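You operate a simulated robot arm through the tools that you are given. There is no shell and no other tool.

You are at the controls of a simulated two-armed robot. One attempt, no reset.

## Task
Shelve the gauge, cap both test valves, open the red and black levers.
Fine: brass-stem gauge on the upper steel shelf; the levers beside the header; either cap on either valve; both valves end shut; keep the carpet dry.

It is judged by the outcome, as a careful person would: the job done as asked, and still so three seconds after it is handed in. It fails if anything else is knocked over, pushed out of place, dropped, spilled or broken. A push-on lid holds only when it is set on centred and level and pressed home; a screw cap is set on level and turned clockwise until tight.

## Robot
Two 7-joint arms with fingered hands on one trunk that stands fixed in place. Base frame: the origin is at the foot of the trunk, x ahead of it, y to its left, z up. Units: m, degrees, N and s.
The left shoulder is at [0.059, 0.174, 1.229], the right one opposite. Each reaches about 0.788 m from its shoulder. Payload 3.5 kg a hand.
The tool frame of a hand sits at the grasp point between the pads (the TCP): z along the fingers, y along the line on which they close. The tips reach 0.03 m beyond it. The gripper opens to 0.104 m. The gripper's body begins 0.035 m behind the TCP. The gripper is a hand of 3 fingers: y runs from the thumb to the fingers, the wrist lies at [-0.015, -0.104, -0.178] in the tool frame.
Orientation is told as [roll, pitch, yaw] about the base's x, y, z axes, in that order, counted from this pose: with the fingers straight down and the wrist toward the robot, the tool's x, y and z point along [0, 1, 0], [1, 0, 0] and [0, 0, -1] of the base frame.

## Interface
- The arms move only by the tool play_rows. It takes "left_increments", "right_increments" or both (then of equal length, played together; a hand with none holds still); each is a list of rows, each a list of 6 numbers: the shift along the base's x, y, z in units of 400 mm (1.0 is 400 mm), then the turn, a rotation vector about the base's x, y, z in units of 180 degrees (1.0 is 180 degrees). In form: [[x, y, z, rx, ry, rz], ...]. A call has 1 to 20 rows; each row is the pose to reach, as a shift and turn from the pose commanded when the call began. A call with a number of a shift or a turn outside -1 to 1 is refused whole. Rows are played at 5 a second. More than 0.05 m and 8.6 degrees between two rows, and nothing of the call is played. Where a pose cannot be reached the arm comes as near as it can. A force on the tool above 80 N (or 10 N above the force at the start of the call, whichever is more), or a blocked arm, ends the call early, and 0.2 s more pass. In this call time passes only in rows, and 0.2 s behind the last. The reply holds the time, the measured pose of the TCP, the force on the tool along the base axes, the opening and the grip force, in the units named above and with some noise, with the torque about the TCP (base axes, N m) and any sound that the robot's microphone picked up.
- Cameras (640 x 400 px; columns grow to the right, rows downward): "scene" is now at [0.1234, 0.0622, 1.4252]; the picture's right is [0.57, -0.82, 0.00], its down [-0.22, -0.15, -0.96] and it looks along [0.79, 0.55, -0.27] (base axes); focal length 214 px, centre (320, 200). "left" rides on the left gripper at [-0.064, -0.094, -0.117] in its tool frame; the picture's right is [-0.72, -0.33, 0.61], its down [0.64, -0.65, 0.40] and it looks along [0.27, 0.68, 0.68] (tool axes); focal length 238 px, centre (320, 200). "right" rides on the right gripper at [0.064, -0.094, -0.117] in its tool frame; the picture's right is [-0.72, 0.33, -0.61], its down [-0.64, -0.65, 0.40] and it looks along [-0.27, 0.68, 0.68] (tool axes); focal length 238 px, centre (320, 200). There is no depth. A picture from a camera that has moved, and an enlarged one, comes with that camera's place and axes in the base frame and with its lens. The place of the scene camera against the robot may be out by one fixed shift of up to 0.025 m in any direction.
- grab_frame(camera): a new picture of that camera. No time passes.
- move_column(by): slides the trunk up (or, below 0, down) by that many m; the arms and the scene camera ride with it, the base frame stays. It gives what a move gives, with no picture.
- move_fingers(index, middle, thumb_bend, thumb_turn, hand): sets how far each is bent, from 0 (flat) to 1 (curled in); at 0.3 the hand is open as for a grip, at 0.7 the pads meet at the TCP. One left out holds its place. A second passes; each finger stops where it meets its share of the squeeze, and holds until it gets a number again. It is the only way to open and close the hand. It gives what a move gives, with no picture; readings hold the bend of each and the force on the fingers (four entries, about 0 where the hand has none), thumb and palm. thumb_turn goes from beside the hand (0) to across from the fingers (1), as for a grip.
- pan_tilt(pan, tilt): turns the head with the scene camera to pan (to the left, within 86 degrees either way) and tilt (down, from -29 to 69), counted from straight ahead of the robot. It gives what a move gives.
- inspect(camera, box): a new picture of the part [left, top, right, bottom] of that camera's present view, enlarged. No time passes.
- finish_job(): hands the job in; it is judged then, once.

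Places have to be worked out from the pictures, the camera data and where the tool is seen. Open the grippers and draw the arms clear of the work before you hand the job in, unless the task says otherwise.

The tools are called after "Emit:" as a command line: name --argument value ..., lists and objects as JSON in quotes. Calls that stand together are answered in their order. play_rows: Moves the arms, as the interface text tells. Its arguments: {"type":"object","properties":{"left_increments":{"type":"array"},"right_increments":{"type":"array"}},"required":[]} The other tools are called the same way: move_column (by) slides the trunk up or down; move_fingers (index, middle, thumb_bend, thumb_turn, hand) moves the fingers one by one; pan_tilt (pan, tilt) turns the head that bears the scene camera; grab_frame (camera) takes a picture; inspect (camera, box) takes an enlarged picture of a part of a camera's view; finish_job () hands the job in.

At the start:

```text
time_s: 0.0
left_tool_pos: [0.3206, 0.4675, 1.4708]
left_orientation: [0.0, 0.0, 0.0]
left_contact_force: [1.6, 0.7, -0.5]
left_moment: [0.0, 0.02, -0.01]
left_grip_width: 0.1034
left_grip_force: 0.0
left_shape: jaw
left_bend: [0.3, 0.3, 0.3, 0.98]
left_finger forces: [0.0, 0.0, 0.0, 0.0, 0.0, 0.0]
right_tool_pos: [0.4111, 0.0125, 1.4601]
right_orientation: [0.0, 0.0, 0.1]
right_contact_force: [-0.5, 0.1, 1.0]
right_moment: [0.0, 0.01, 0.0]
right_grip_width: 0.1037
right_grip_force: 0.2
right_shape: jaw
right_bend: [0.3, 0.3, 0.3, 0.98]
right_finger forces: [0.0, 0.1, 0.1, 0.0, 0.0, 0.0]
trunk travel left (down, up): [-0.325, 0.429]
head pan, tilt: [35.0, 15.6]
```

scene: 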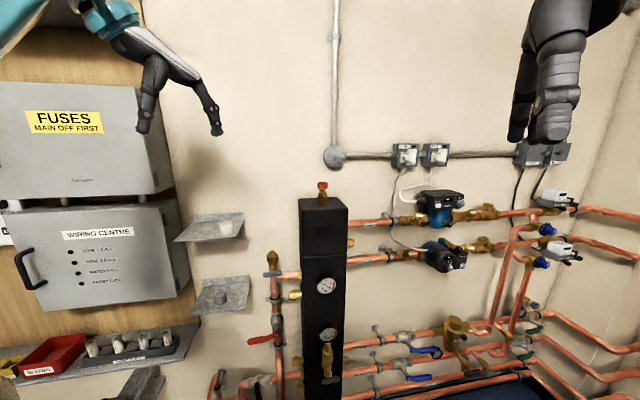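
right: 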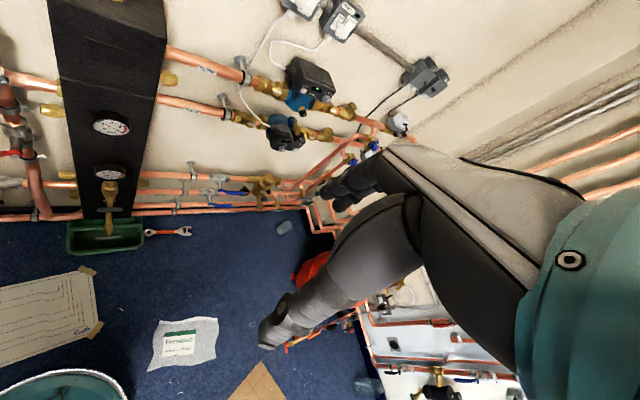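
left: 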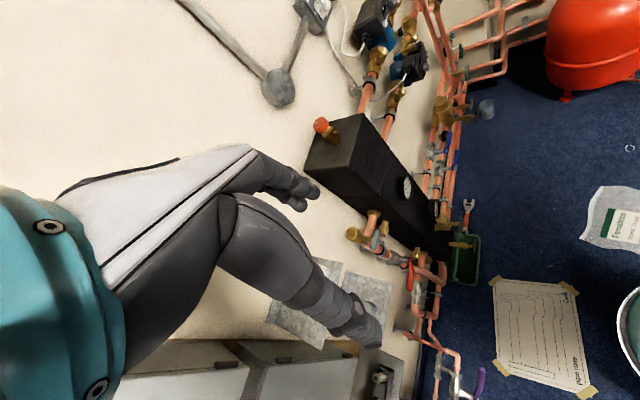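

I'll start by looking over the scene with closer views of the header, levers and shelves.

Emit:
inspect --camera "scene" --box '[160, 180, 400, 400]'

Emit:
inspect --camera "scene" --box '[0, 180, 240, 400]'

Emit:
inspect --camera "scene" --box '[340, 180, 640, 400]'

Emit:
inspect --camera "right" --box '[0, 0, 320, 260]'

Emit:
inspect --camera "left" --box '[260, 80, 520, 400]'

```text
1.82 times, centred on (280, 290) of scene
camera zoom: at [0.1234, 0.0622, 1.4252], right [0.57, -0.82, 0.0], down [-0.22, -0.15, -0.96], along [0.79, 0.55, -0.27], focal length 390 px, centre (393, 36)
```

zoom: 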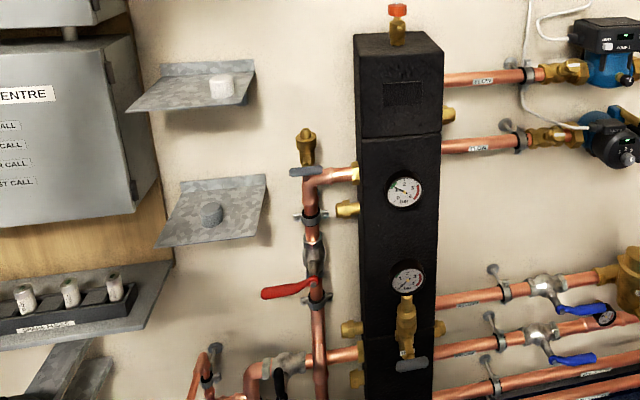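

```text
1.82 times, centred on (120, 290) of scene
camera zoom: at [0.1234, 0.0622, 1.4252], right [0.57, -0.82, 0.0], down [-0.22, -0.15, -0.96], along [0.79, 0.55, -0.27], focal length 390 px, centre (684, 36)
```

zoom: 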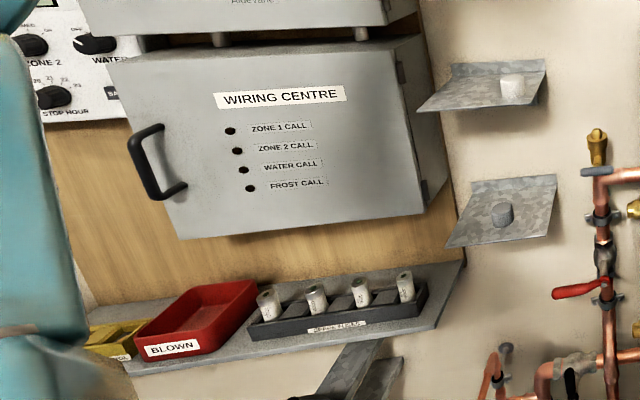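

```text
1.82 times, centred on (490, 290) of scene
camera zoom: at [0.1234, 0.0622, 1.4252], right [0.57, -0.82, 0.0], down [-0.22, -0.15, -0.96], along [0.79, 0.55, -0.27], focal length 390 px, centre (11, 36)
```

zoom: 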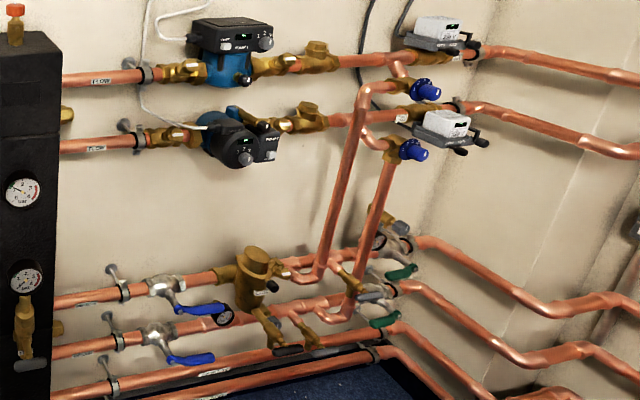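

```text
1.54 times, centred on (160, 130) of right
camera zoom: at [0.3156, 0.0764, 1.5765], right [0.33, -0.72, 0.61], down [-0.65, -0.64, -0.4], along [0.68, -0.27, -0.68], focal length 367 px, centre (566, 308)
```

zoom: 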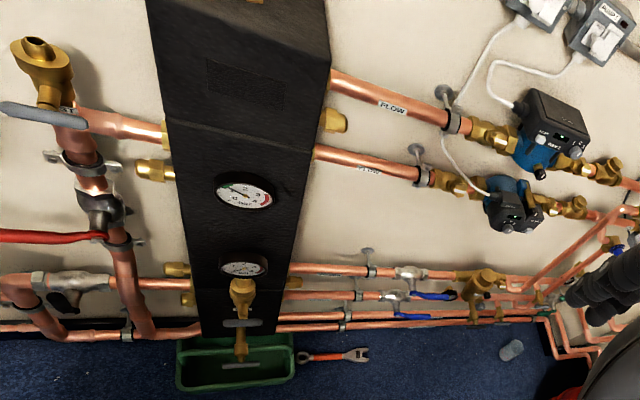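

```text
1.25 times, centred on (390, 240) of left
camera zoom: at [0.2262, 0.4028, 1.5875], right [-0.33, -0.72, -0.61], down [-0.65, 0.64, -0.4], along [0.68, 0.27, -0.68], focal length 298 px, centre (232, 150)
```

zoom: 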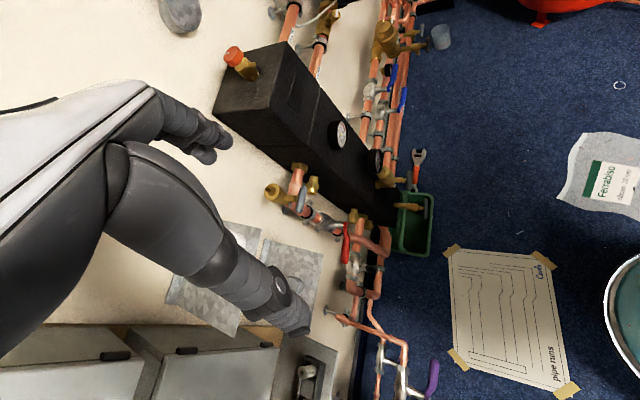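

I need to find the loose gauge and know the state of the valves; I look around with the head.

Emit:
pan_tilt --pan 40 --tilt 50

Emit:
grab_frame --camera "scene"

Emit:
pan_tilt --pan -20 --tilt 45

Emit:
grab_frame --camera "scene"

Emit:
pan_tilt --pan 80 --tilt 35

Emit:
grab_frame --camera "scene"

Emit:
pan_tilt --pan -70 --tilt 30

Emit:
grab_frame --camera "scene"

```text
time_s: 1.0
left_tool_pos: [0.3213, 0.4685, 1.471]
left_orientation: [-0.1, 0.0, 0.0]
left_contact_force: [-0.1, 0.2, -0.6]
left_moment: [0.0, 0.01, 0.0]
left_grip_width: 0.1034
left_grip_force: 0.1
left_shape: jaw
left_bend: [0.3, 0.3, 0.3, 0.98]
left_finger forces: [0.0, 0.0, 0.1, 0.0, 0.1, 0.0]
right_tool_pos: [0.4102, 0.0117, 1.4596]
right_orientation: [0.0, 0.0, 0.0]
right_contact_force: [0.2, 0.0, 0.0]
right_moment: [-0.04, -0.02, -0.03]
right_grip_width: 0.1037
right_grip_force: 0.1
right_shape: jaw
right_bend: [0.3, 0.3, 0.3, 0.98]
right_finger forces: [0.0, 0.1, 0.0, 0.1, 0.0, 0.1]
trunk travel left (down, up): [-0.325, 0.429]
head pan, tilt: [40.0, 50.0]
```

```text
taken
camera scene: at [0.106, 0.0581, 1.3725], right [0.64, -0.77, 0.0], down [-0.59, -0.49, -0.64], along [0.49, 0.41, -0.77], focal length 214 px, centre (320, 200)
```

scene: 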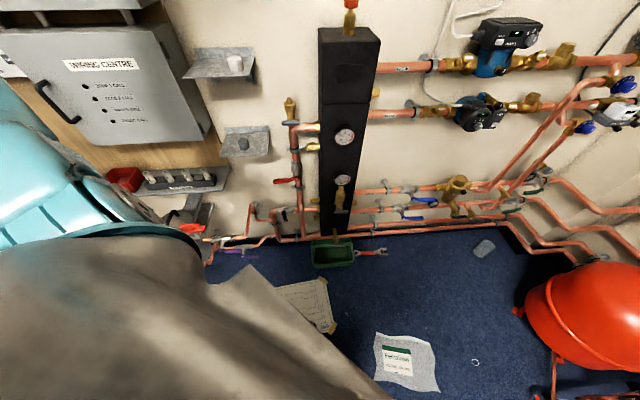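

```text
time_s: 2.3
left_tool_pos: [0.3208, 0.4674, 1.4711]
left_orientation: [-0.2, 0.0, 0.0]
left_contact_force: [-0.9, -0.7, 0.7]
left_moment: [0.03, 0.0, -0.01]
left_grip_width: 0.1039
left_grip_force: 0.1
left_shape: jaw
left_bend: [0.3, 0.3, 0.3, 0.98]
left_finger forces: [0.0, 0.1, 0.1, 0.1, 0.0, 0.0]
right_tool_pos: [0.4094, 0.0123, 1.4592]
right_orientation: [0.1, -0.1, 0.1]
right_contact_force: [-0.8, -1.1, -0.9]
right_moment: [-0.06, -0.01, 0.0]
right_grip_width: 0.1035
right_grip_force: 0.0
right_shape: jaw
right_bend: [0.3, 0.3, 0.3, 0.98]
right_finger forces: [0.0, 0.1, 0.0, 0.1, 0.0, 0.0]
trunk travel left (down, up): [-0.325, 0.429]
head pan, tilt: [-20.0, 45.0]
```

```text
taken
camera scene: at [0.1234, -0.0192, 1.3794], right [-0.34, -0.94, 0.0], down [-0.66, 0.24, -0.71], along [0.66, -0.24, -0.71], focal length 214 px, centre (320, 200)
```

scene: 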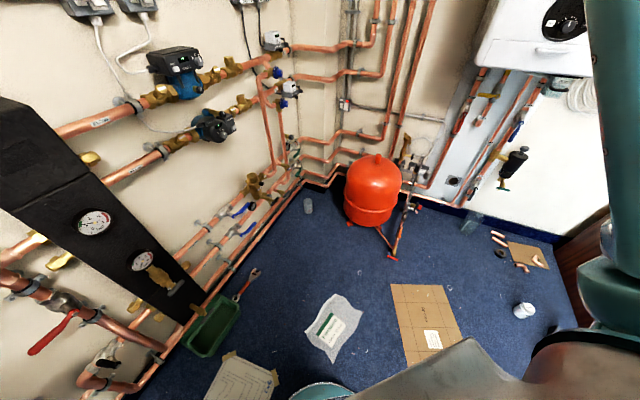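

```text
time_s: 4.1
left_tool_pos: [0.3208, 0.4677, 1.472]
left_orientation: [0.0, 0.0, 0.0]
left_contact_force: [-0.5, 0.1, -0.2]
left_moment: [-0.02, -0.04, 0.01]
left_grip_width: 0.1036
left_grip_force: 0.2
left_shape: jaw
left_bend: [0.3, 0.3, 0.3, 0.98]
left_finger forces: [0.1, 0.0, 0.0, 0.0, 0.0, 0.0]
right_tool_pos: [0.4088, 0.0116, 1.4597]
right_orientation: [0.1, 0.0, 0.0]
right_contact_force: [-0.3, 0.1, -0.5]
right_moment: [0.03, -0.02, 0.01]
right_grip_width: 0.1035
right_grip_force: 0.2
right_shape: jaw
right_bend: [0.3, 0.3, 0.3, 0.98]
right_finger forces: [0.1, 0.0, 0.1, 0.0, 0.1, 0.0]
trunk travel left (down, up): [-0.325, 0.429]
head pan, tilt: [80.0, 35.0]
```

```text
taken
camera scene: at [0.0623, 0.0952, 1.3942], right [0.98, -0.17, 0.0], down [-0.1, -0.56, -0.82], along [0.14, 0.81, -0.57], focal length 214 px, centre (320, 200)
```

scene: 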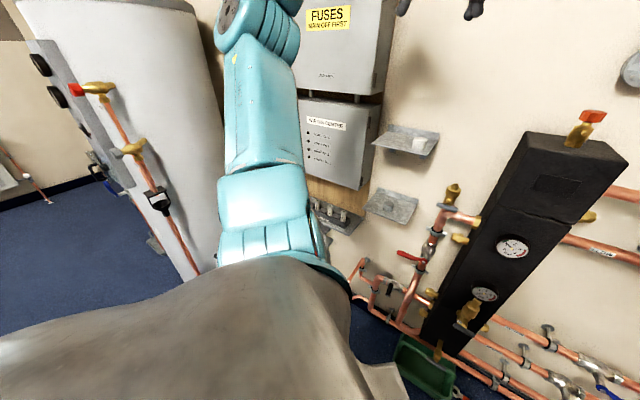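

```text
time_s: 6.4
left_tool_pos: [0.3208, 0.4673, 1.471]
left_orientation: [0.1, 0.1, 0.0]
left_contact_force: [0.0, -0.5, 0.6]
left_moment: [0.04, 0.0, -0.02]
left_grip_width: 0.1034
left_grip_force: 0.1
left_shape: jaw
left_bend: [0.3, 0.3, 0.3, 0.98]
left_finger forces: [0.1, 0.1, 0.1, 0.0, 0.0, 0.1]
right_tool_pos: [0.4093, 0.0124, 1.4597]
right_orientation: [0.0, -0.1, 0.0]
right_contact_force: [-0.7, 0.3, -0.6]
right_moment: [-0.02, -0.03, -0.01]
right_grip_width: 0.1035
right_grip_force: 0.0
right_shape: jaw
right_bend: [0.3, 0.3, 0.3, 0.98]
right_finger forces: [0.1, 0.0, 0.0, 0.0, 0.0, 0.0]
trunk travel left (down, up): [-0.325, 0.429]
head pan, tilt: [-70.0, 30.0]
```

```text
taken
camera scene: at [0.078, -0.0764, 1.402], right [-0.94, -0.34, 0.0], down [-0.17, 0.47, -0.87], along [0.3, -0.81, -0.5], focal length 214 px, centre (320, 200)
```

scene: 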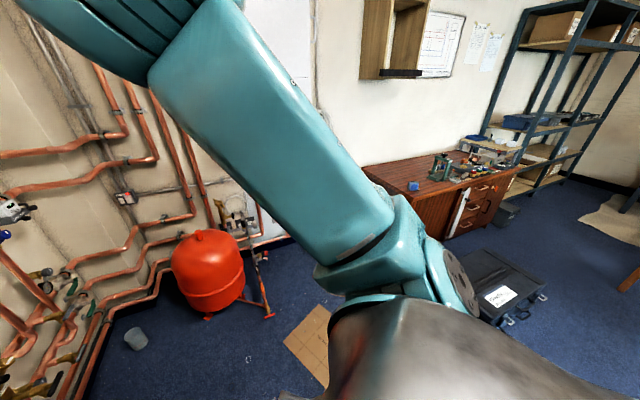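

The lower dial on the header may be the brass-stem gauge sitting on the front test valve. I point the head there and enlarge.

Emit:
pan_tilt --pan 33 --tilt 32

Emit:
grab_frame --camera "scene"

Emit:
inspect --camera "scene" --box '[290, 180, 380, 240]'

Emit:
inspect --camera "scene" --box '[220, 130, 320, 195]'

Emit:
inspect --camera "right" --box '[0, 60, 160, 260]'

Emit:
inspect --camera "left" --box '[330, 160, 490, 280]'

```text
time_s: 8.2
left_tool_pos: [0.3212, 0.4684, 1.4714]
left_orientation: [0.0, 0.0, 0.0]
left_contact_force: [0.0, -0.7, 0.5]
left_moment: [-0.02, 0.0, 0.0]
left_grip_width: 0.1035
left_grip_force: 0.0
left_shape: jaw
left_bend: [0.3, 0.3, 0.3, 0.98]
left_finger forces: [0.0, 0.0, 0.0, 0.0, 0.0, 0.1]
right_tool_pos: [0.4081, 0.0123, 1.4592]
right_orientation: [0.0, -0.1, 0.0]
right_contact_force: [0.5, -0.2, 0.4]
right_moment: [-0.02, 0.03, 0.01]
right_grip_width: 0.1036
right_grip_force: 0.0
right_shape: jaw
right_bend: [0.3, 0.3, 0.3, 0.98]
right_finger forces: [0.0, 0.0, 0.0, 0.0, 0.0, 0.0]
trunk travel left (down, up): [-0.325, 0.429]
head pan, tilt: [33.0, 32.0]
```

```text
taken
camera scene: at [0.1221, 0.0573, 1.3988], right [0.54, -0.84, 0.0], down [-0.44, -0.29, -0.85], along [0.71, 0.46, -0.53], focal length 214 px, centre (320, 200)
```

scene: 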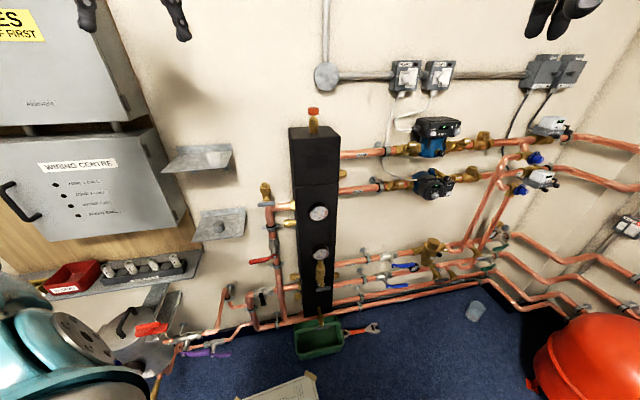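

```text
6.67 times, centred on (335, 210) of scene
camera zoom: at [0.1221, 0.0573, 1.3988], right [0.54, -0.84, 0.0], down [-0.44, -0.29, -0.85], along [0.71, 0.46, -0.53], focal length 1430 px, centre (220, 133)
```

zoom: 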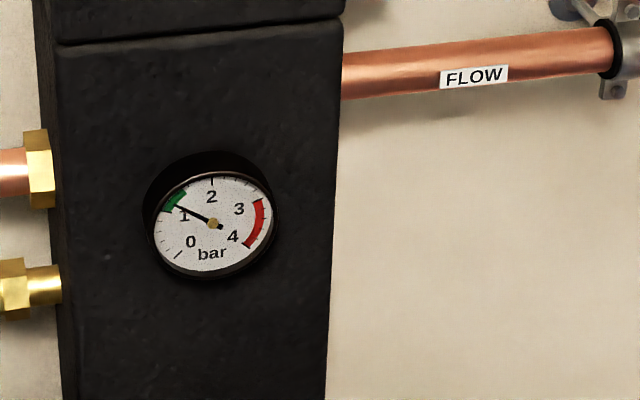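

```text
6.15 times, centred on (270, 162) of scene
camera zoom: at [0.1221, 0.0573, 1.3988], right [0.54, -0.84, 0.0], down [-0.44, -0.29, -0.85], along [0.71, 0.46, -0.53], focal length 1320 px, centre (628, 431)
```

zoom: 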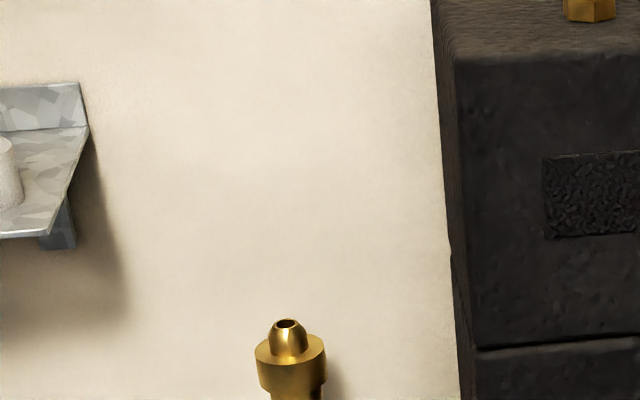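

```text
2.00 times, centred on (80, 160) of right
camera zoom: at [0.3157, 0.0764, 1.5765], right [0.33, -0.72, 0.61], down [-0.65, -0.64, -0.4], along [0.68, -0.27, -0.68], focal length 477 px, centre (800, 280)
```

zoom: 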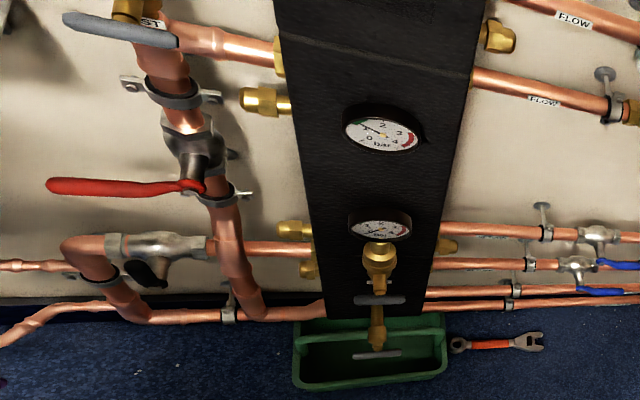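

```text
3.33 times, centred on (410, 220) of left
camera zoom: at [0.2262, 0.4028, 1.5875], right [-0.33, -0.72, -0.61], down [-0.65, 0.64, -0.4], along [0.68, 0.27, -0.68], focal length 794 px, centre (20, 133)
```

zoom: 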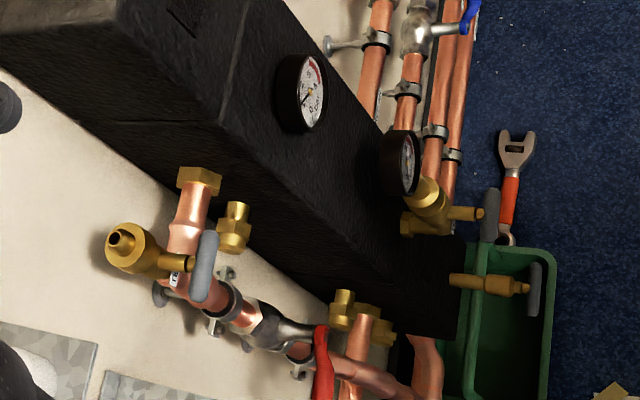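

Emit:
inspect --camera "scene" --box '[290, 240, 350, 280]'

Emit:
inspect --camera "scene" --box '[240, 170, 300, 210]'

Emit:
inspect --camera "scene" --box '[150, 135, 255, 205]'

Emit:
inspect --camera "scene" --box '[180, 195, 255, 245]'

Emit:
inspect --camera "scene" --box '[230, 240, 320, 300]'

Emit:
inspect --camera "scene" --box '[210, 270, 320, 345]'

```text
10.00 times, centred on (320, 260) of scene
camera zoom: at [0.1221, 0.0573, 1.3988], right [0.54, -0.84, 0.0], down [-0.44, -0.29, -0.85], along [0.71, 0.46, -0.53], focal length 2145 px, centre (320, -400)
```

zoom: 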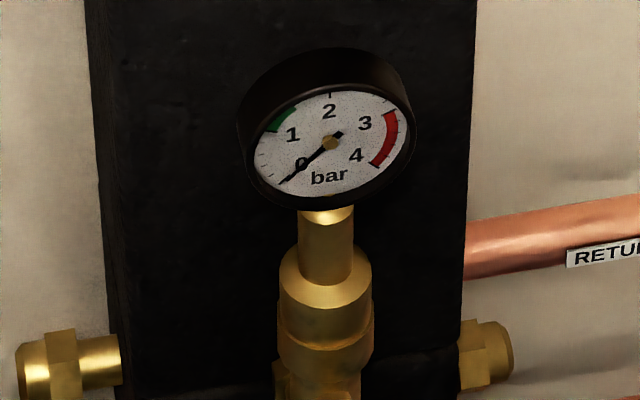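

```text
10.00 times, centred on (270, 190) of scene
camera zoom: at [0.1221, 0.0573, 1.3988], right [0.54, -0.84, 0.0], down [-0.44, -0.29, -0.85], along [0.71, 0.46, -0.53], focal length 2145 px, centre (820, 300)
```

zoom: 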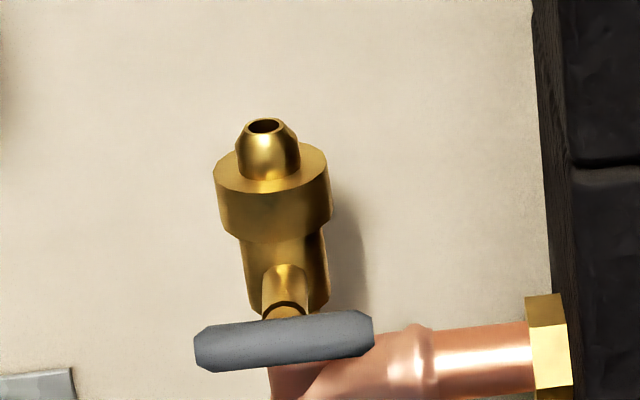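

```text
5.71 times, centred on (202, 170) of scene
camera zoom: at [0.1221, 0.0573, 1.3988], right [0.54, -0.84, 0.0], down [-0.44, -0.29, -0.85], along [0.71, 0.46, -0.53], focal length 1226 px, centre (991, 371)
```

zoom: 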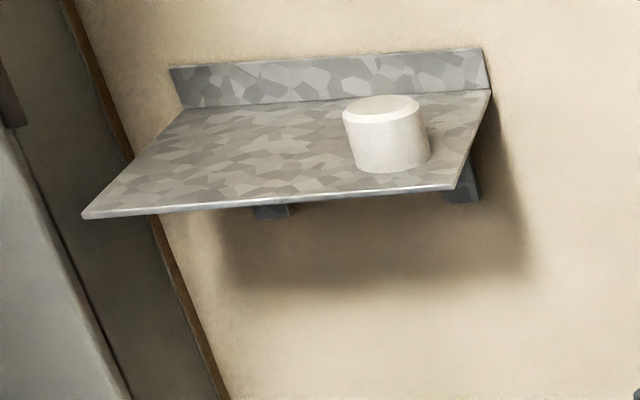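

```text
8.00 times, centred on (218, 220) of scene
camera zoom: at [0.1221, 0.0573, 1.3988], right [0.54, -0.84, 0.0], down [-0.44, -0.29, -0.85], along [0.71, 0.46, -0.53], focal length 1716 px, centre (1140, 40)
```

zoom: 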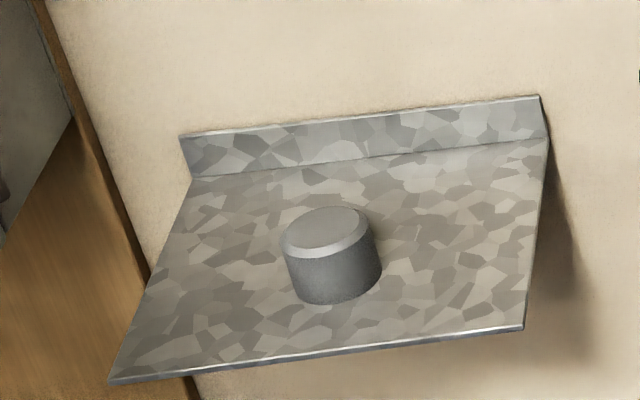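

```text
6.67 times, centred on (275, 270) of scene
camera zoom: at [0.1221, 0.0573, 1.3988], right [0.54, -0.84, 0.0], down [-0.44, -0.29, -0.85], along [0.71, 0.46, -0.53], focal length 1430 px, centre (620, -267)
```

zoom: 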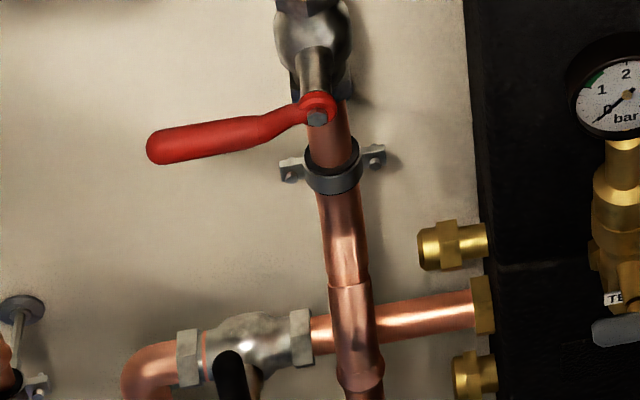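

```text
5.33 times, centred on (265, 308) of scene
camera zoom: at [0.1221, 0.0573, 1.3988], right [0.54, -0.84, 0.0], down [-0.44, -0.29, -0.85], along [0.71, 0.46, -0.53], focal length 1144 px, centre (613, -373)
```

zoom: 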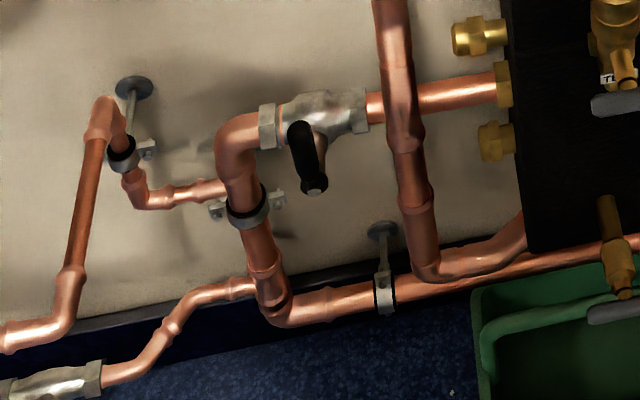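

The lower dial is the brass-stem gauge on the front test valve (reads 0, so isolated); the two nozzles' tees are crosswise. By triangulation, T1 nozzle ≈ [0.59,0.58,1.05] and gauge dial ≈ [0.615,0.357,0.807]. I'll lower and yaw the left hand for closer views.

Emit:
play_rows --left_increments '[[0.0, -0.034, -0.11, 0, 0, 0.028], [0.0, -0.068, -0.22, 0, 0, 0.056], [0.0, -0.102, -0.33, 0, 0, 0.084], [0.0, -0.136, -0.44, 0, 0, 0.112], [0.0, -0.17, -0.55, 0, 0, 0.14]]'

Emit:
grab_frame --camera "left"

Emit:
grab_frame --camera "scene"

```text
time_s: 9.4
left_tool_pos: [0.3209, 0.3971, 1.2482]
left_orientation: [0.0, -0.1, 25.3]
left_contact_force: [0.0, -0.8, -0.8]
left_moment: [-0.03, 0.03, 0.04]
left_grip_width: 0.1037
left_grip_force: 0.0
left_shape: jaw
left_bend: [0.3, 0.3, 0.3, 0.98]
left_finger forces: [0.0, 0.1, 0.1, 0.1, 0.1, 0.0]
right_tool_pos: [0.4097, 0.012, 1.4594]
right_orientation: [0.0, 0.1, 0.0]
right_contact_force: [0.1, -0.1, 0.3]
right_moment: [-0.01, 0.01, -0.02]
right_grip_width: 0.1036
right_grip_force: 0.0
right_shape: jaw
right_bend: [0.3, 0.3, 0.3, 0.98]
right_finger forces: [0.1, 0.0, 0.0, 0.0, 0.0, 0.0]
trunk travel left (down, up): [-0.325, 0.429]
head pan, tilt: [33.0, 32.0]
```

```text
taken
camera left: at [0.262, 0.2992, 1.366], right [0.01, -0.79, -0.61], down [-0.86, 0.3, -0.41], along [0.5, 0.53, -0.68], focal length 238 px, centre (320, 200)
```

left: 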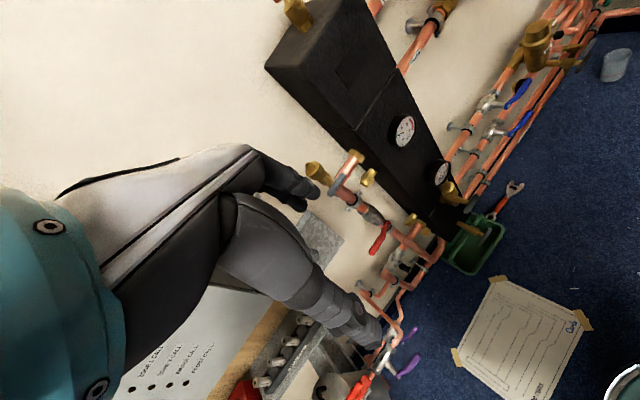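

```text
taken
camera scene: at [0.1224, 0.0575, 1.3988], right [0.55, -0.84, 0.0], down [-0.44, -0.29, -0.85], along [0.71, 0.46, -0.53], focal length 214 px, centre (320, 200)
```

scene: 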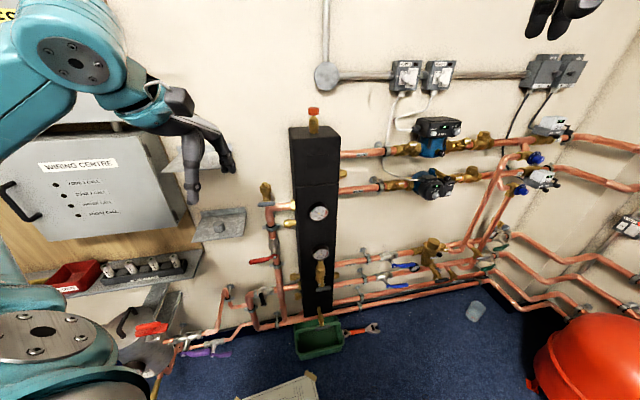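

Emit:
inspect --camera "left" --box '[300, 140, 460, 240]'

Emit:
inspect --camera "left" --box '[340, 210, 460, 285]'

Emit:
inspect --camera "left" --box '[380, 100, 540, 200]'

Emit:
inspect --camera "scene" --box '[180, 150, 340, 350]'

```text
4.00 times, centred on (380, 190) of left
camera zoom: at [0.262, 0.2992, 1.366], right [0.01, -0.79, -0.61], down [-0.86, 0.3, -0.41], along [0.5, 0.53, -0.68], focal length 953 px, centre (80, 240)
```

zoom: 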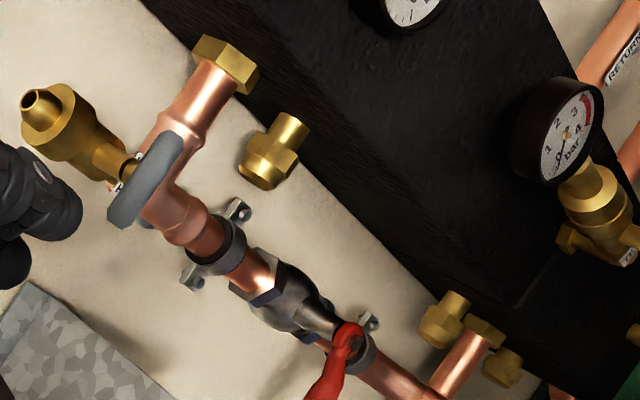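

```text
5.33 times, centred on (400, 248) of left
camera zoom: at [0.262, 0.2992, 1.366], right [0.01, -0.79, -0.61], down [-0.86, 0.3, -0.41], along [0.5, 0.53, -0.68], focal length 1271 px, centre (-107, -53)
```

zoom: 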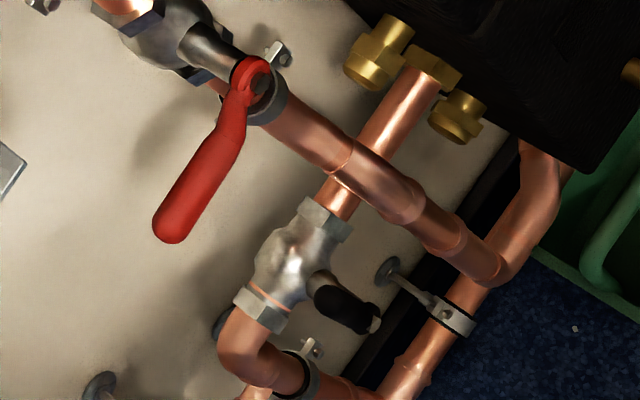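

```text
4.00 times, centred on (460, 150) of left
camera zoom: at [0.262, 0.2992, 1.366], right [0.01, -0.79, -0.61], down [-0.86, 0.3, -0.41], along [0.5, 0.53, -0.68], focal length 953 px, centre (-240, 400)
```

zoom: 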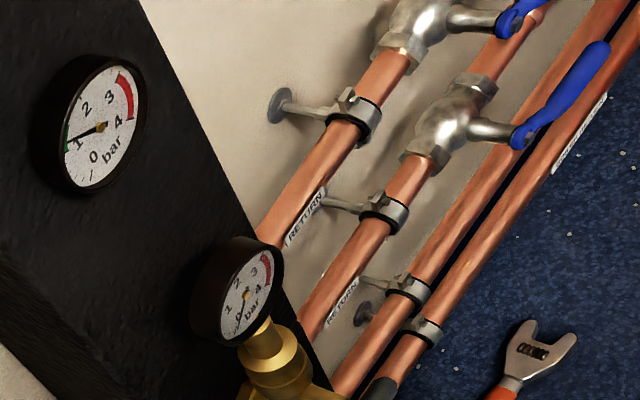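

```text
2.00 times, centred on (260, 250) of scene
camera zoom: at [0.1224, 0.0575, 1.3988], right [0.55, -0.84, 0.0], down [-0.44, -0.29, -0.85], along [0.71, 0.46, -0.53], focal length 429 px, centre (440, 100)
```

zoom: 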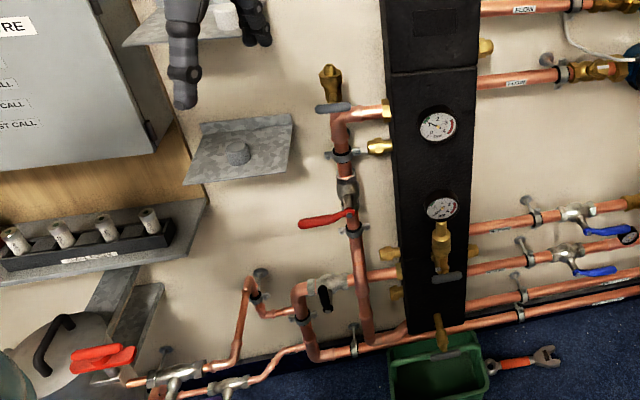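

Wall normal looks to be about azimuth 43°. I swing the left hand right and yaw it further so its camera sees both shelves and caps for depth.

Emit:
play_rows --left_increments '[[0.0, -0.07, 0.03, 0, 0, 0.044], [0.0, -0.14, 0.06, 0, 0, 0.088], [0.0, -0.21, 0.09, 0, 0, 0.132], [0.0, -0.28, 0.12, 0, 0, 0.176], [0.0, -0.35, 0.15, 0, 0, 0.22]]'

Emit:
grab_frame --camera "left"

Emit:
grab_frame --camera "scene"

```text
time_s: 10.6
left_tool_pos: [0.3246, 0.2594, 1.3131]
left_orientation: [0.0, -0.1, 64.9]
left_contact_force: [0.6, -0.4, 0.3]
left_moment: [0.03, 0.02, 0.02]
left_grip_width: 0.1037
left_grip_force: 0.0
left_shape: jaw
left_bend: [0.3, 0.3, 0.3, 0.98]
left_finger forces: [0.1, 0.0, 0.0, 0.0, 0.1, 0.0]
right_tool_pos: [0.4107, 0.0124, 1.46]
right_orientation: [0.0, 0.1, 0.0]
right_contact_force: [-0.4, -0.5, -0.3]
right_moment: [-0.01, 0.01, 0.02]
right_grip_width: 0.1037
right_grip_force: 0.0
right_shape: jaw
right_bend: [0.3, 0.3, 0.3, 0.98]
right_finger forces: [0.0, 0.0, 0.0, 0.0, 0.0, 0.0]
trunk travel left (down, up): [-0.325, 0.429]
head pan, tilt: [33.0, 32.0]
```

```text
taken
camera left: at [0.341, 0.1456, 1.4296], right [0.51, -0.6, -0.61], down [-0.86, -0.32, -0.4], along [0.05, 0.73, -0.68], focal length 238 px, centre (320, 200)
```

left: 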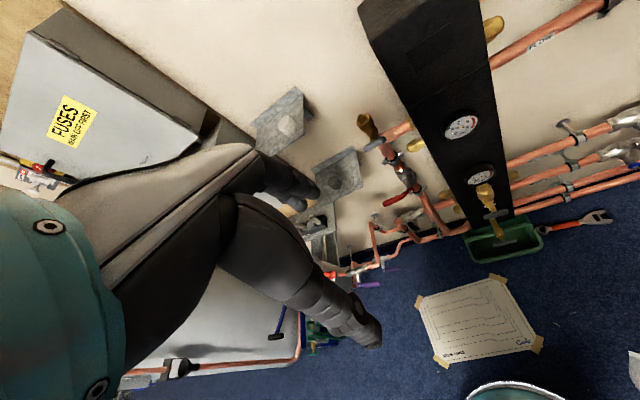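

```text
taken
camera scene: at [0.1232, 0.0569, 1.3987], right [0.55, -0.84, 0.0], down [-0.45, -0.29, -0.85], along [0.71, 0.46, -0.53], focal length 214 px, centre (320, 200)
```

scene: 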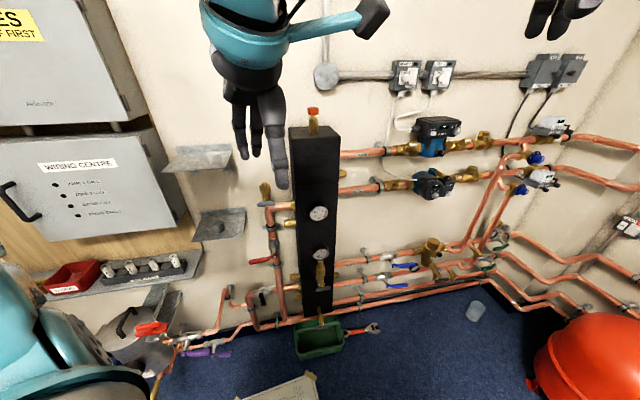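

Good, the left camera now sees both shelves, T1, levers and the gauge; I enlarge for measuring.

Emit:
inspect --camera "left" --box '[240, 70, 400, 170]'

Emit:
inspect --camera "left" --box '[300, 110, 460, 210]'

Emit:
inspect --camera "left" --box '[360, 160, 440, 270]'

Emit:
inspect --camera "left" --box '[420, 90, 580, 270]'

Emit:
inspect --camera "scene" --box '[150, 130, 310, 240]'

```text
4.00 times, centred on (320, 120) of left
camera zoom: at [0.341, 0.1456, 1.4296], right [0.51, -0.6, -0.61], down [-0.86, -0.32, -0.4], along [0.05, 0.73, -0.68], focal length 953 px, centre (320, 520)
```

zoom: 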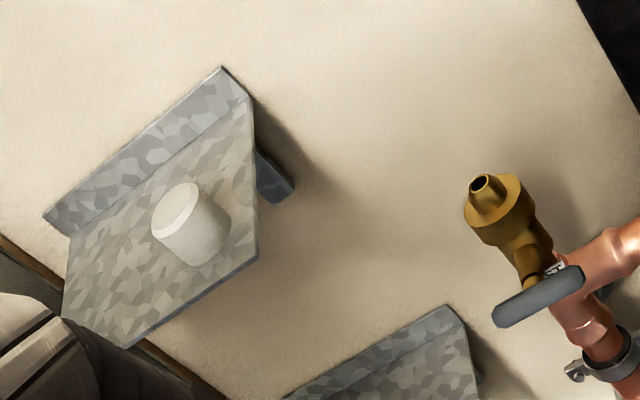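

```text
4.00 times, centred on (380, 160) of left
camera zoom: at [0.341, 0.1456, 1.4296], right [0.51, -0.6, -0.61], down [-0.86, -0.32, -0.4], along [0.05, 0.73, -0.68], focal length 953 px, centre (80, 360)
```

zoom: 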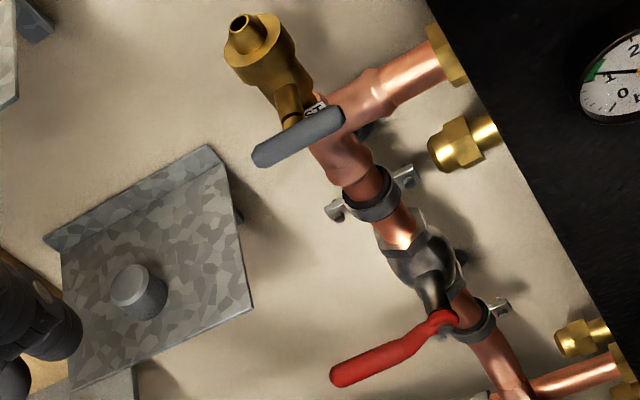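

```text
3.64 times, centred on (400, 215) of left
camera zoom: at [0.341, 0.1456, 1.4296], right [0.51, -0.6, -0.61], down [-0.86, -0.32, -0.4], along [0.05, 0.73, -0.68], focal length 867 px, centre (29, 146)
```

zoom: 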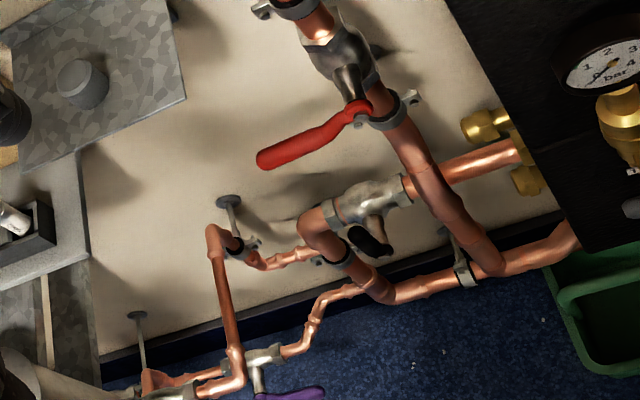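

```text
2.22 times, centred on (500, 180) of left
camera zoom: at [0.341, 0.1456, 1.4296], right [0.51, -0.6, -0.61], down [-0.86, -0.32, -0.4], along [0.05, 0.73, -0.68], focal length 530 px, centre (-80, 244)
```

zoom: 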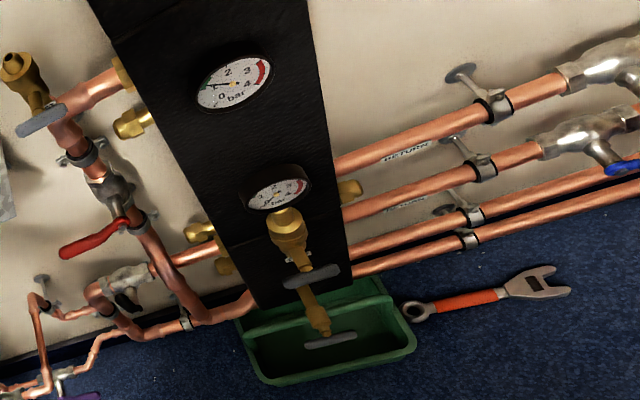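

```text
3.64 times, centred on (230, 185) of scene
camera zoom: at [0.1232, 0.0569, 1.3987], right [0.55, -0.84, 0.0], down [-0.45, -0.29, -0.85], along [0.71, 0.46, -0.53], focal length 780 px, centre (647, 254)
```

zoom: 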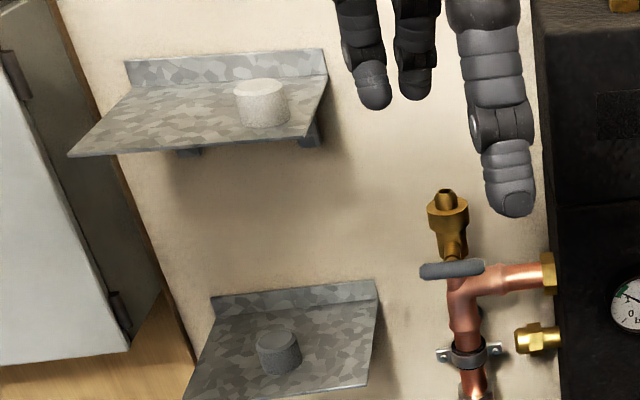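

Measured: T1 nozzle tip ≈ [0.588,0.571,1.06], white cap ≈ [0.470,0.634] on shelf z≈1.158 (29 mm tall, 43 mm wide), grey cap top ≈ [0.447,0.680,0.923], red lever hub ≈ [0.552,0.538,0.738] pointing left, black lever hub ≈ [0.496,0.599,0.425] pointing up. I bring the left hand over the white cap, staying 10 cm above.

Emit:
play_rows --left_increments '[[0.0404, 0.104, -0.004, 0, 0, -0.0244], [0.0808, 0.208, -0.008, 0, 0, -0.0489], [0.1212, 0.312, -0.012, 0, 0, -0.0733], [0.1616, 0.416, -0.016, 0, 0, -0.0978], [0.2019, 0.52, -0.02, 0, 0, -0.1222], [0.2423, 0.624, -0.024, 0, 0, -0.1467], [0.2827, 0.728, -0.028, 0, 0, -0.1711], [0.3231, 0.832, -0.032, 0, 0, -0.1956], [0.3635, 0.9365, -0.0375, 0, 0, -0.22]]'

Emit:
grab_frame --camera "left"

Emit:
grab_frame --camera "scene"

```text
time_s: 12.6
left_tool_pos: [0.4666, 0.6334, 1.2946]
left_orientation: [-0.1, 0.0, 25.3]
left_contact_force: [-0.2, -0.3, 0.1]
left_moment: [-0.02, 0.01, -0.01]
left_grip_width: 0.1036
left_grip_force: 0.0
left_shape: jaw
left_bend: [0.3, 0.3, 0.3, 0.98]
left_finger forces: [0.0, 0.0, 0.0, 0.1, 0.0, 0.1]
right_tool_pos: [0.4108, 0.0131, 1.459]
right_orientation: [0.0, 0.1, 0.1]
right_contact_force: [0.7, 0.1, 0.8]
right_moment: [0.0, 0.01, 0.03]
right_grip_width: 0.1036
right_grip_force: 0.0
right_shape: jaw
right_bend: [0.3, 0.3, 0.3, 0.98]
right_finger forces: [0.0, 0.1, 0.1, 0.1, 0.0, 0.0]
trunk travel left (down, up): [-0.325, 0.429]
head pan, tilt: [33.0, 32.0]
```

```text
taken
camera left: at [0.4078, 0.5357, 1.4118], right [0.01, -0.79, -0.61], down [-0.86, 0.3, -0.4], along [0.5, 0.53, -0.68], focal length 238 px, centre (320, 200)
```

left: 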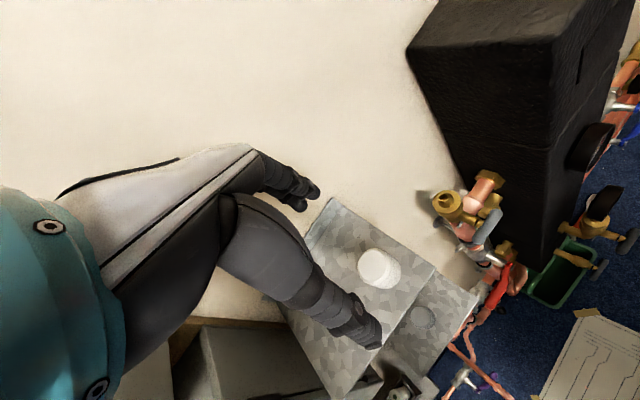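

```text
taken
camera scene: at [0.1229, 0.0577, 1.3987], right [0.55, -0.84, 0.0], down [-0.44, -0.29, -0.85], along [0.71, 0.46, -0.53], focal length 214 px, centre (320, 200)
```

scene: 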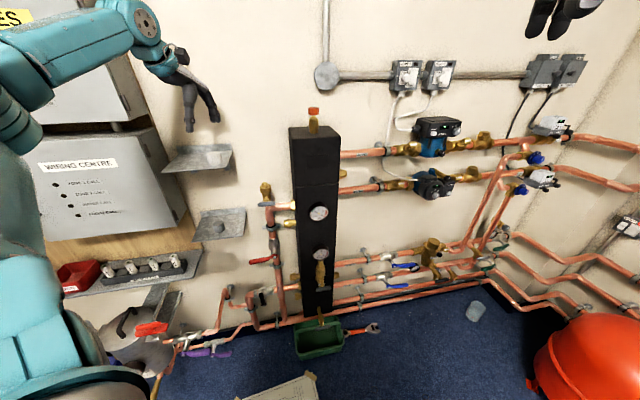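

Emit:
inspect --camera "left" --box '[280, 170, 440, 370]'

Emit:
inspect --camera "left" --box '[410, 160, 540, 320]'

Emit:
inspect --camera "scene" --box '[140, 60, 260, 190]'

```text
2.00 times, centred on (360, 270) of left
camera zoom: at [0.4078, 0.5357, 1.4118], right [0.01, -0.79, -0.61], down [-0.86, 0.3, -0.4], along [0.5, 0.53, -0.68], focal length 477 px, centre (240, 60)
```

zoom: 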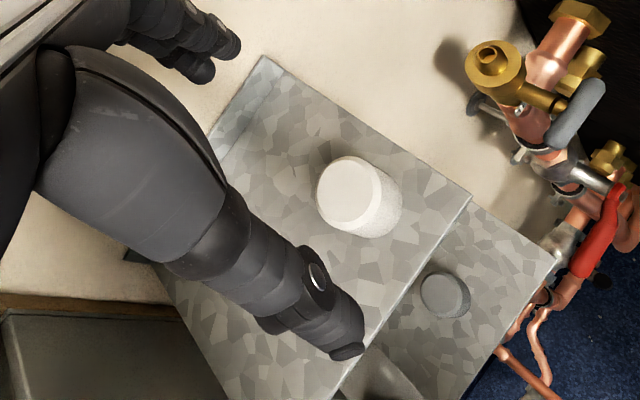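

```text
2.50 times, centred on (475, 240) of left
camera zoom: at [0.4078, 0.5357, 1.4118], right [0.01, -0.79, -0.61], down [-0.86, 0.3, -0.4], along [0.5, 0.53, -0.68], focal length 596 px, centre (-68, 100)
```

zoom: 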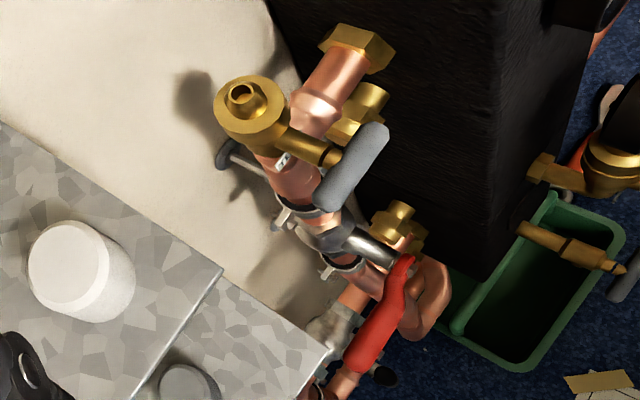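

```text
3.08 times, centred on (200, 125) of scene
camera zoom: at [0.1229, 0.0577, 1.3987], right [0.55, -0.84, 0.0], down [-0.44, -0.29, -0.85], along [0.71, 0.46, -0.53], focal length 660 px, centre (689, 431)
```

zoom: 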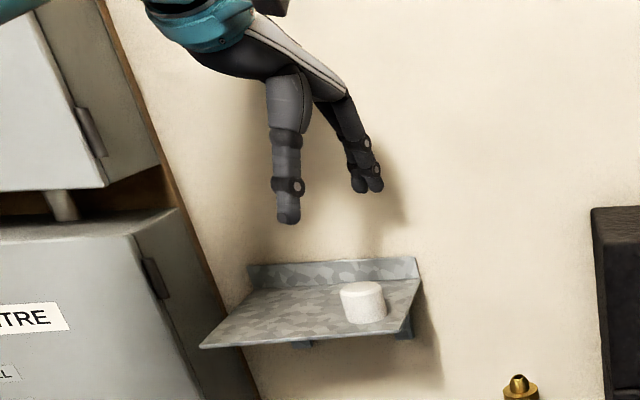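

The close view puts the white cap at ≈ [0.471,0.642]. I descend so the fingertips straddle it just above the shelf.

Emit:
play_rows --left_increments '[[0.0125, 0.02, -0.06, 0, 0, 0], [0.0125, 0.02, -0.13, 0, 0, 0], [0.0125, 0.02, -0.19, 0, 0, 0], [0.0125, 0.02, -0.24, 0, 0, 0]]'

Emit:
inspect --camera "left" --box '[230, 140, 450, 380]'

Emit:
inspect --camera "scene" --box '[150, 90, 250, 180]'

```text
time_s: 13.6
left_tool_pos: [0.4712, 0.6423, 1.2001]
left_orientation: [0.1, 0.0, 25.1]
left_contact_force: [0.6, 0.9, -0.3]
left_moment: [-0.01, 0.0, -0.01]
left_grip_width: 0.1039
left_grip_force: 0.2
left_shape: jaw
left_bend: [0.3, 0.3, 0.3, 0.98]
left_finger forces: [0.1, 0.0, 0.1, 0.0, 0.0, 0.0]
right_tool_pos: [0.4083, 0.0123, 1.4605]
right_orientation: [0.1, 0.0, 0.0]
right_contact_force: [-0.1, -1.1, -0.2]
right_moment: [0.02, 0.01, -0.01]
right_grip_width: 0.1038
right_grip_force: 0.0
right_shape: jaw
right_bend: [0.3, 0.3, 0.3, 0.98]
right_finger forces: [0.0, 0.0, 0.0, 0.1, 0.0, 0.0]
trunk travel left (down, up): [-0.325, 0.429]
head pan, tilt: [33.0, 32.0]
```

```text
1.67 times, centred on (340, 260) of left
camera zoom: at [0.4115, 0.5431, 1.3156], right [0.01, -0.79, -0.61], down [-0.86, 0.3, -0.4], along [0.5, 0.53, -0.68], focal length 397 px, centre (287, 100)
```

zoom: 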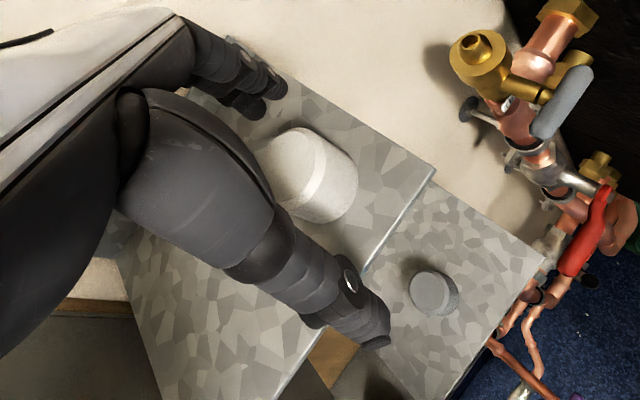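

```text
4.44 times, centred on (200, 135) of scene
camera zoom: at [0.1219, 0.0575, 1.3989], right [0.55, -0.84, 0.0], down [-0.44, -0.29, -0.85], along [0.71, 0.46, -0.53], focal length 953 px, centre (853, 489)
```

zoom: 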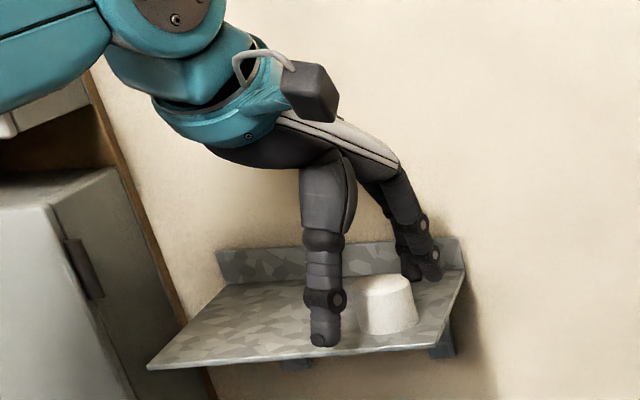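

The cap lies right under the TCP (≈[0.472,0.642]). I close the three fingers partway and check contact.

Emit:
move_fingers --hand "left" --index 0.48 --middle 0.48 --thumb_bend 0.48

Emit:
inspect --camera "left" --box '[230, 140, 450, 380]'

Emit:
inspect --camera "scene" --box '[170, 110, 250, 180]'

```text
time_s: 14.6
left_tool_pos: [0.4705, 0.6417, 1.1992]
left_orientation: [0.0, -0.1, 25.2]
left_contact_force: [0.2, 0.5, 0.5]
left_moment: [0.01, -0.03, 0.0]
left_grip_width: 0.0579
left_grip_force: 0.1
left_shape: fingers
left_bend: [0.48, 0.48, 0.48, 0.98]
left_finger forces: [0.2, 0.1, 0.0, 0.1, 0.0, 0.0]
right_tool_pos: [0.4097, 0.012, 1.4593]
right_orientation: [0.0, 0.1, 0.0]
right_contact_force: [-0.5, -0.5, -0.6]
right_moment: [0.04, 0.01, 0.0]
right_grip_width: 0.1035
right_grip_force: 0.1
right_shape: jaw
right_bend: [0.3, 0.3, 0.3, 0.98]
right_finger forces: [0.1, 0.0, 0.1, 0.0, 0.0, 0.1]
trunk travel left (down, up): [-0.325, 0.429]
head pan, tilt: [33.0, 32.0]
```

```text
1.67 times, centred on (340, 260) of left
camera zoom: at [0.4116, 0.543, 1.3158], right [0.01, -0.79, -0.61], down [-0.86, 0.3, -0.4], along [0.5, 0.53, -0.68], focal length 397 px, centre (287, 100)
```

zoom: 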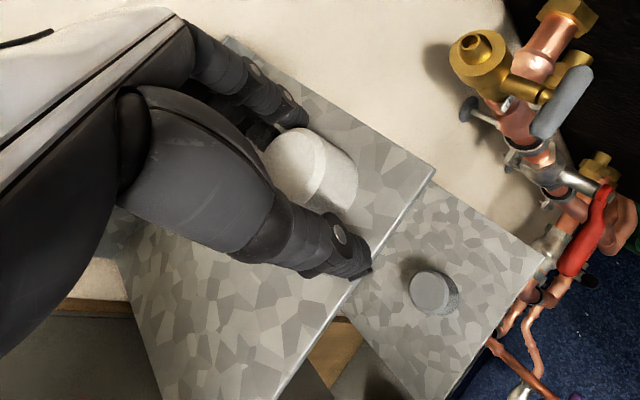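

```text
5.71 times, centred on (210, 145) of scene
camera zoom: at [0.122, 0.0573, 1.3988], right [0.55, -0.84, 0.0], down [-0.44, -0.29, -0.85], along [0.71, 0.46, -0.53], focal length 1226 px, centre (949, 514)
```

zoom: 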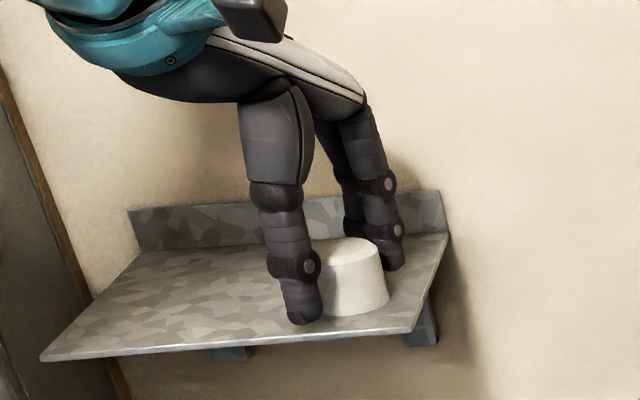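

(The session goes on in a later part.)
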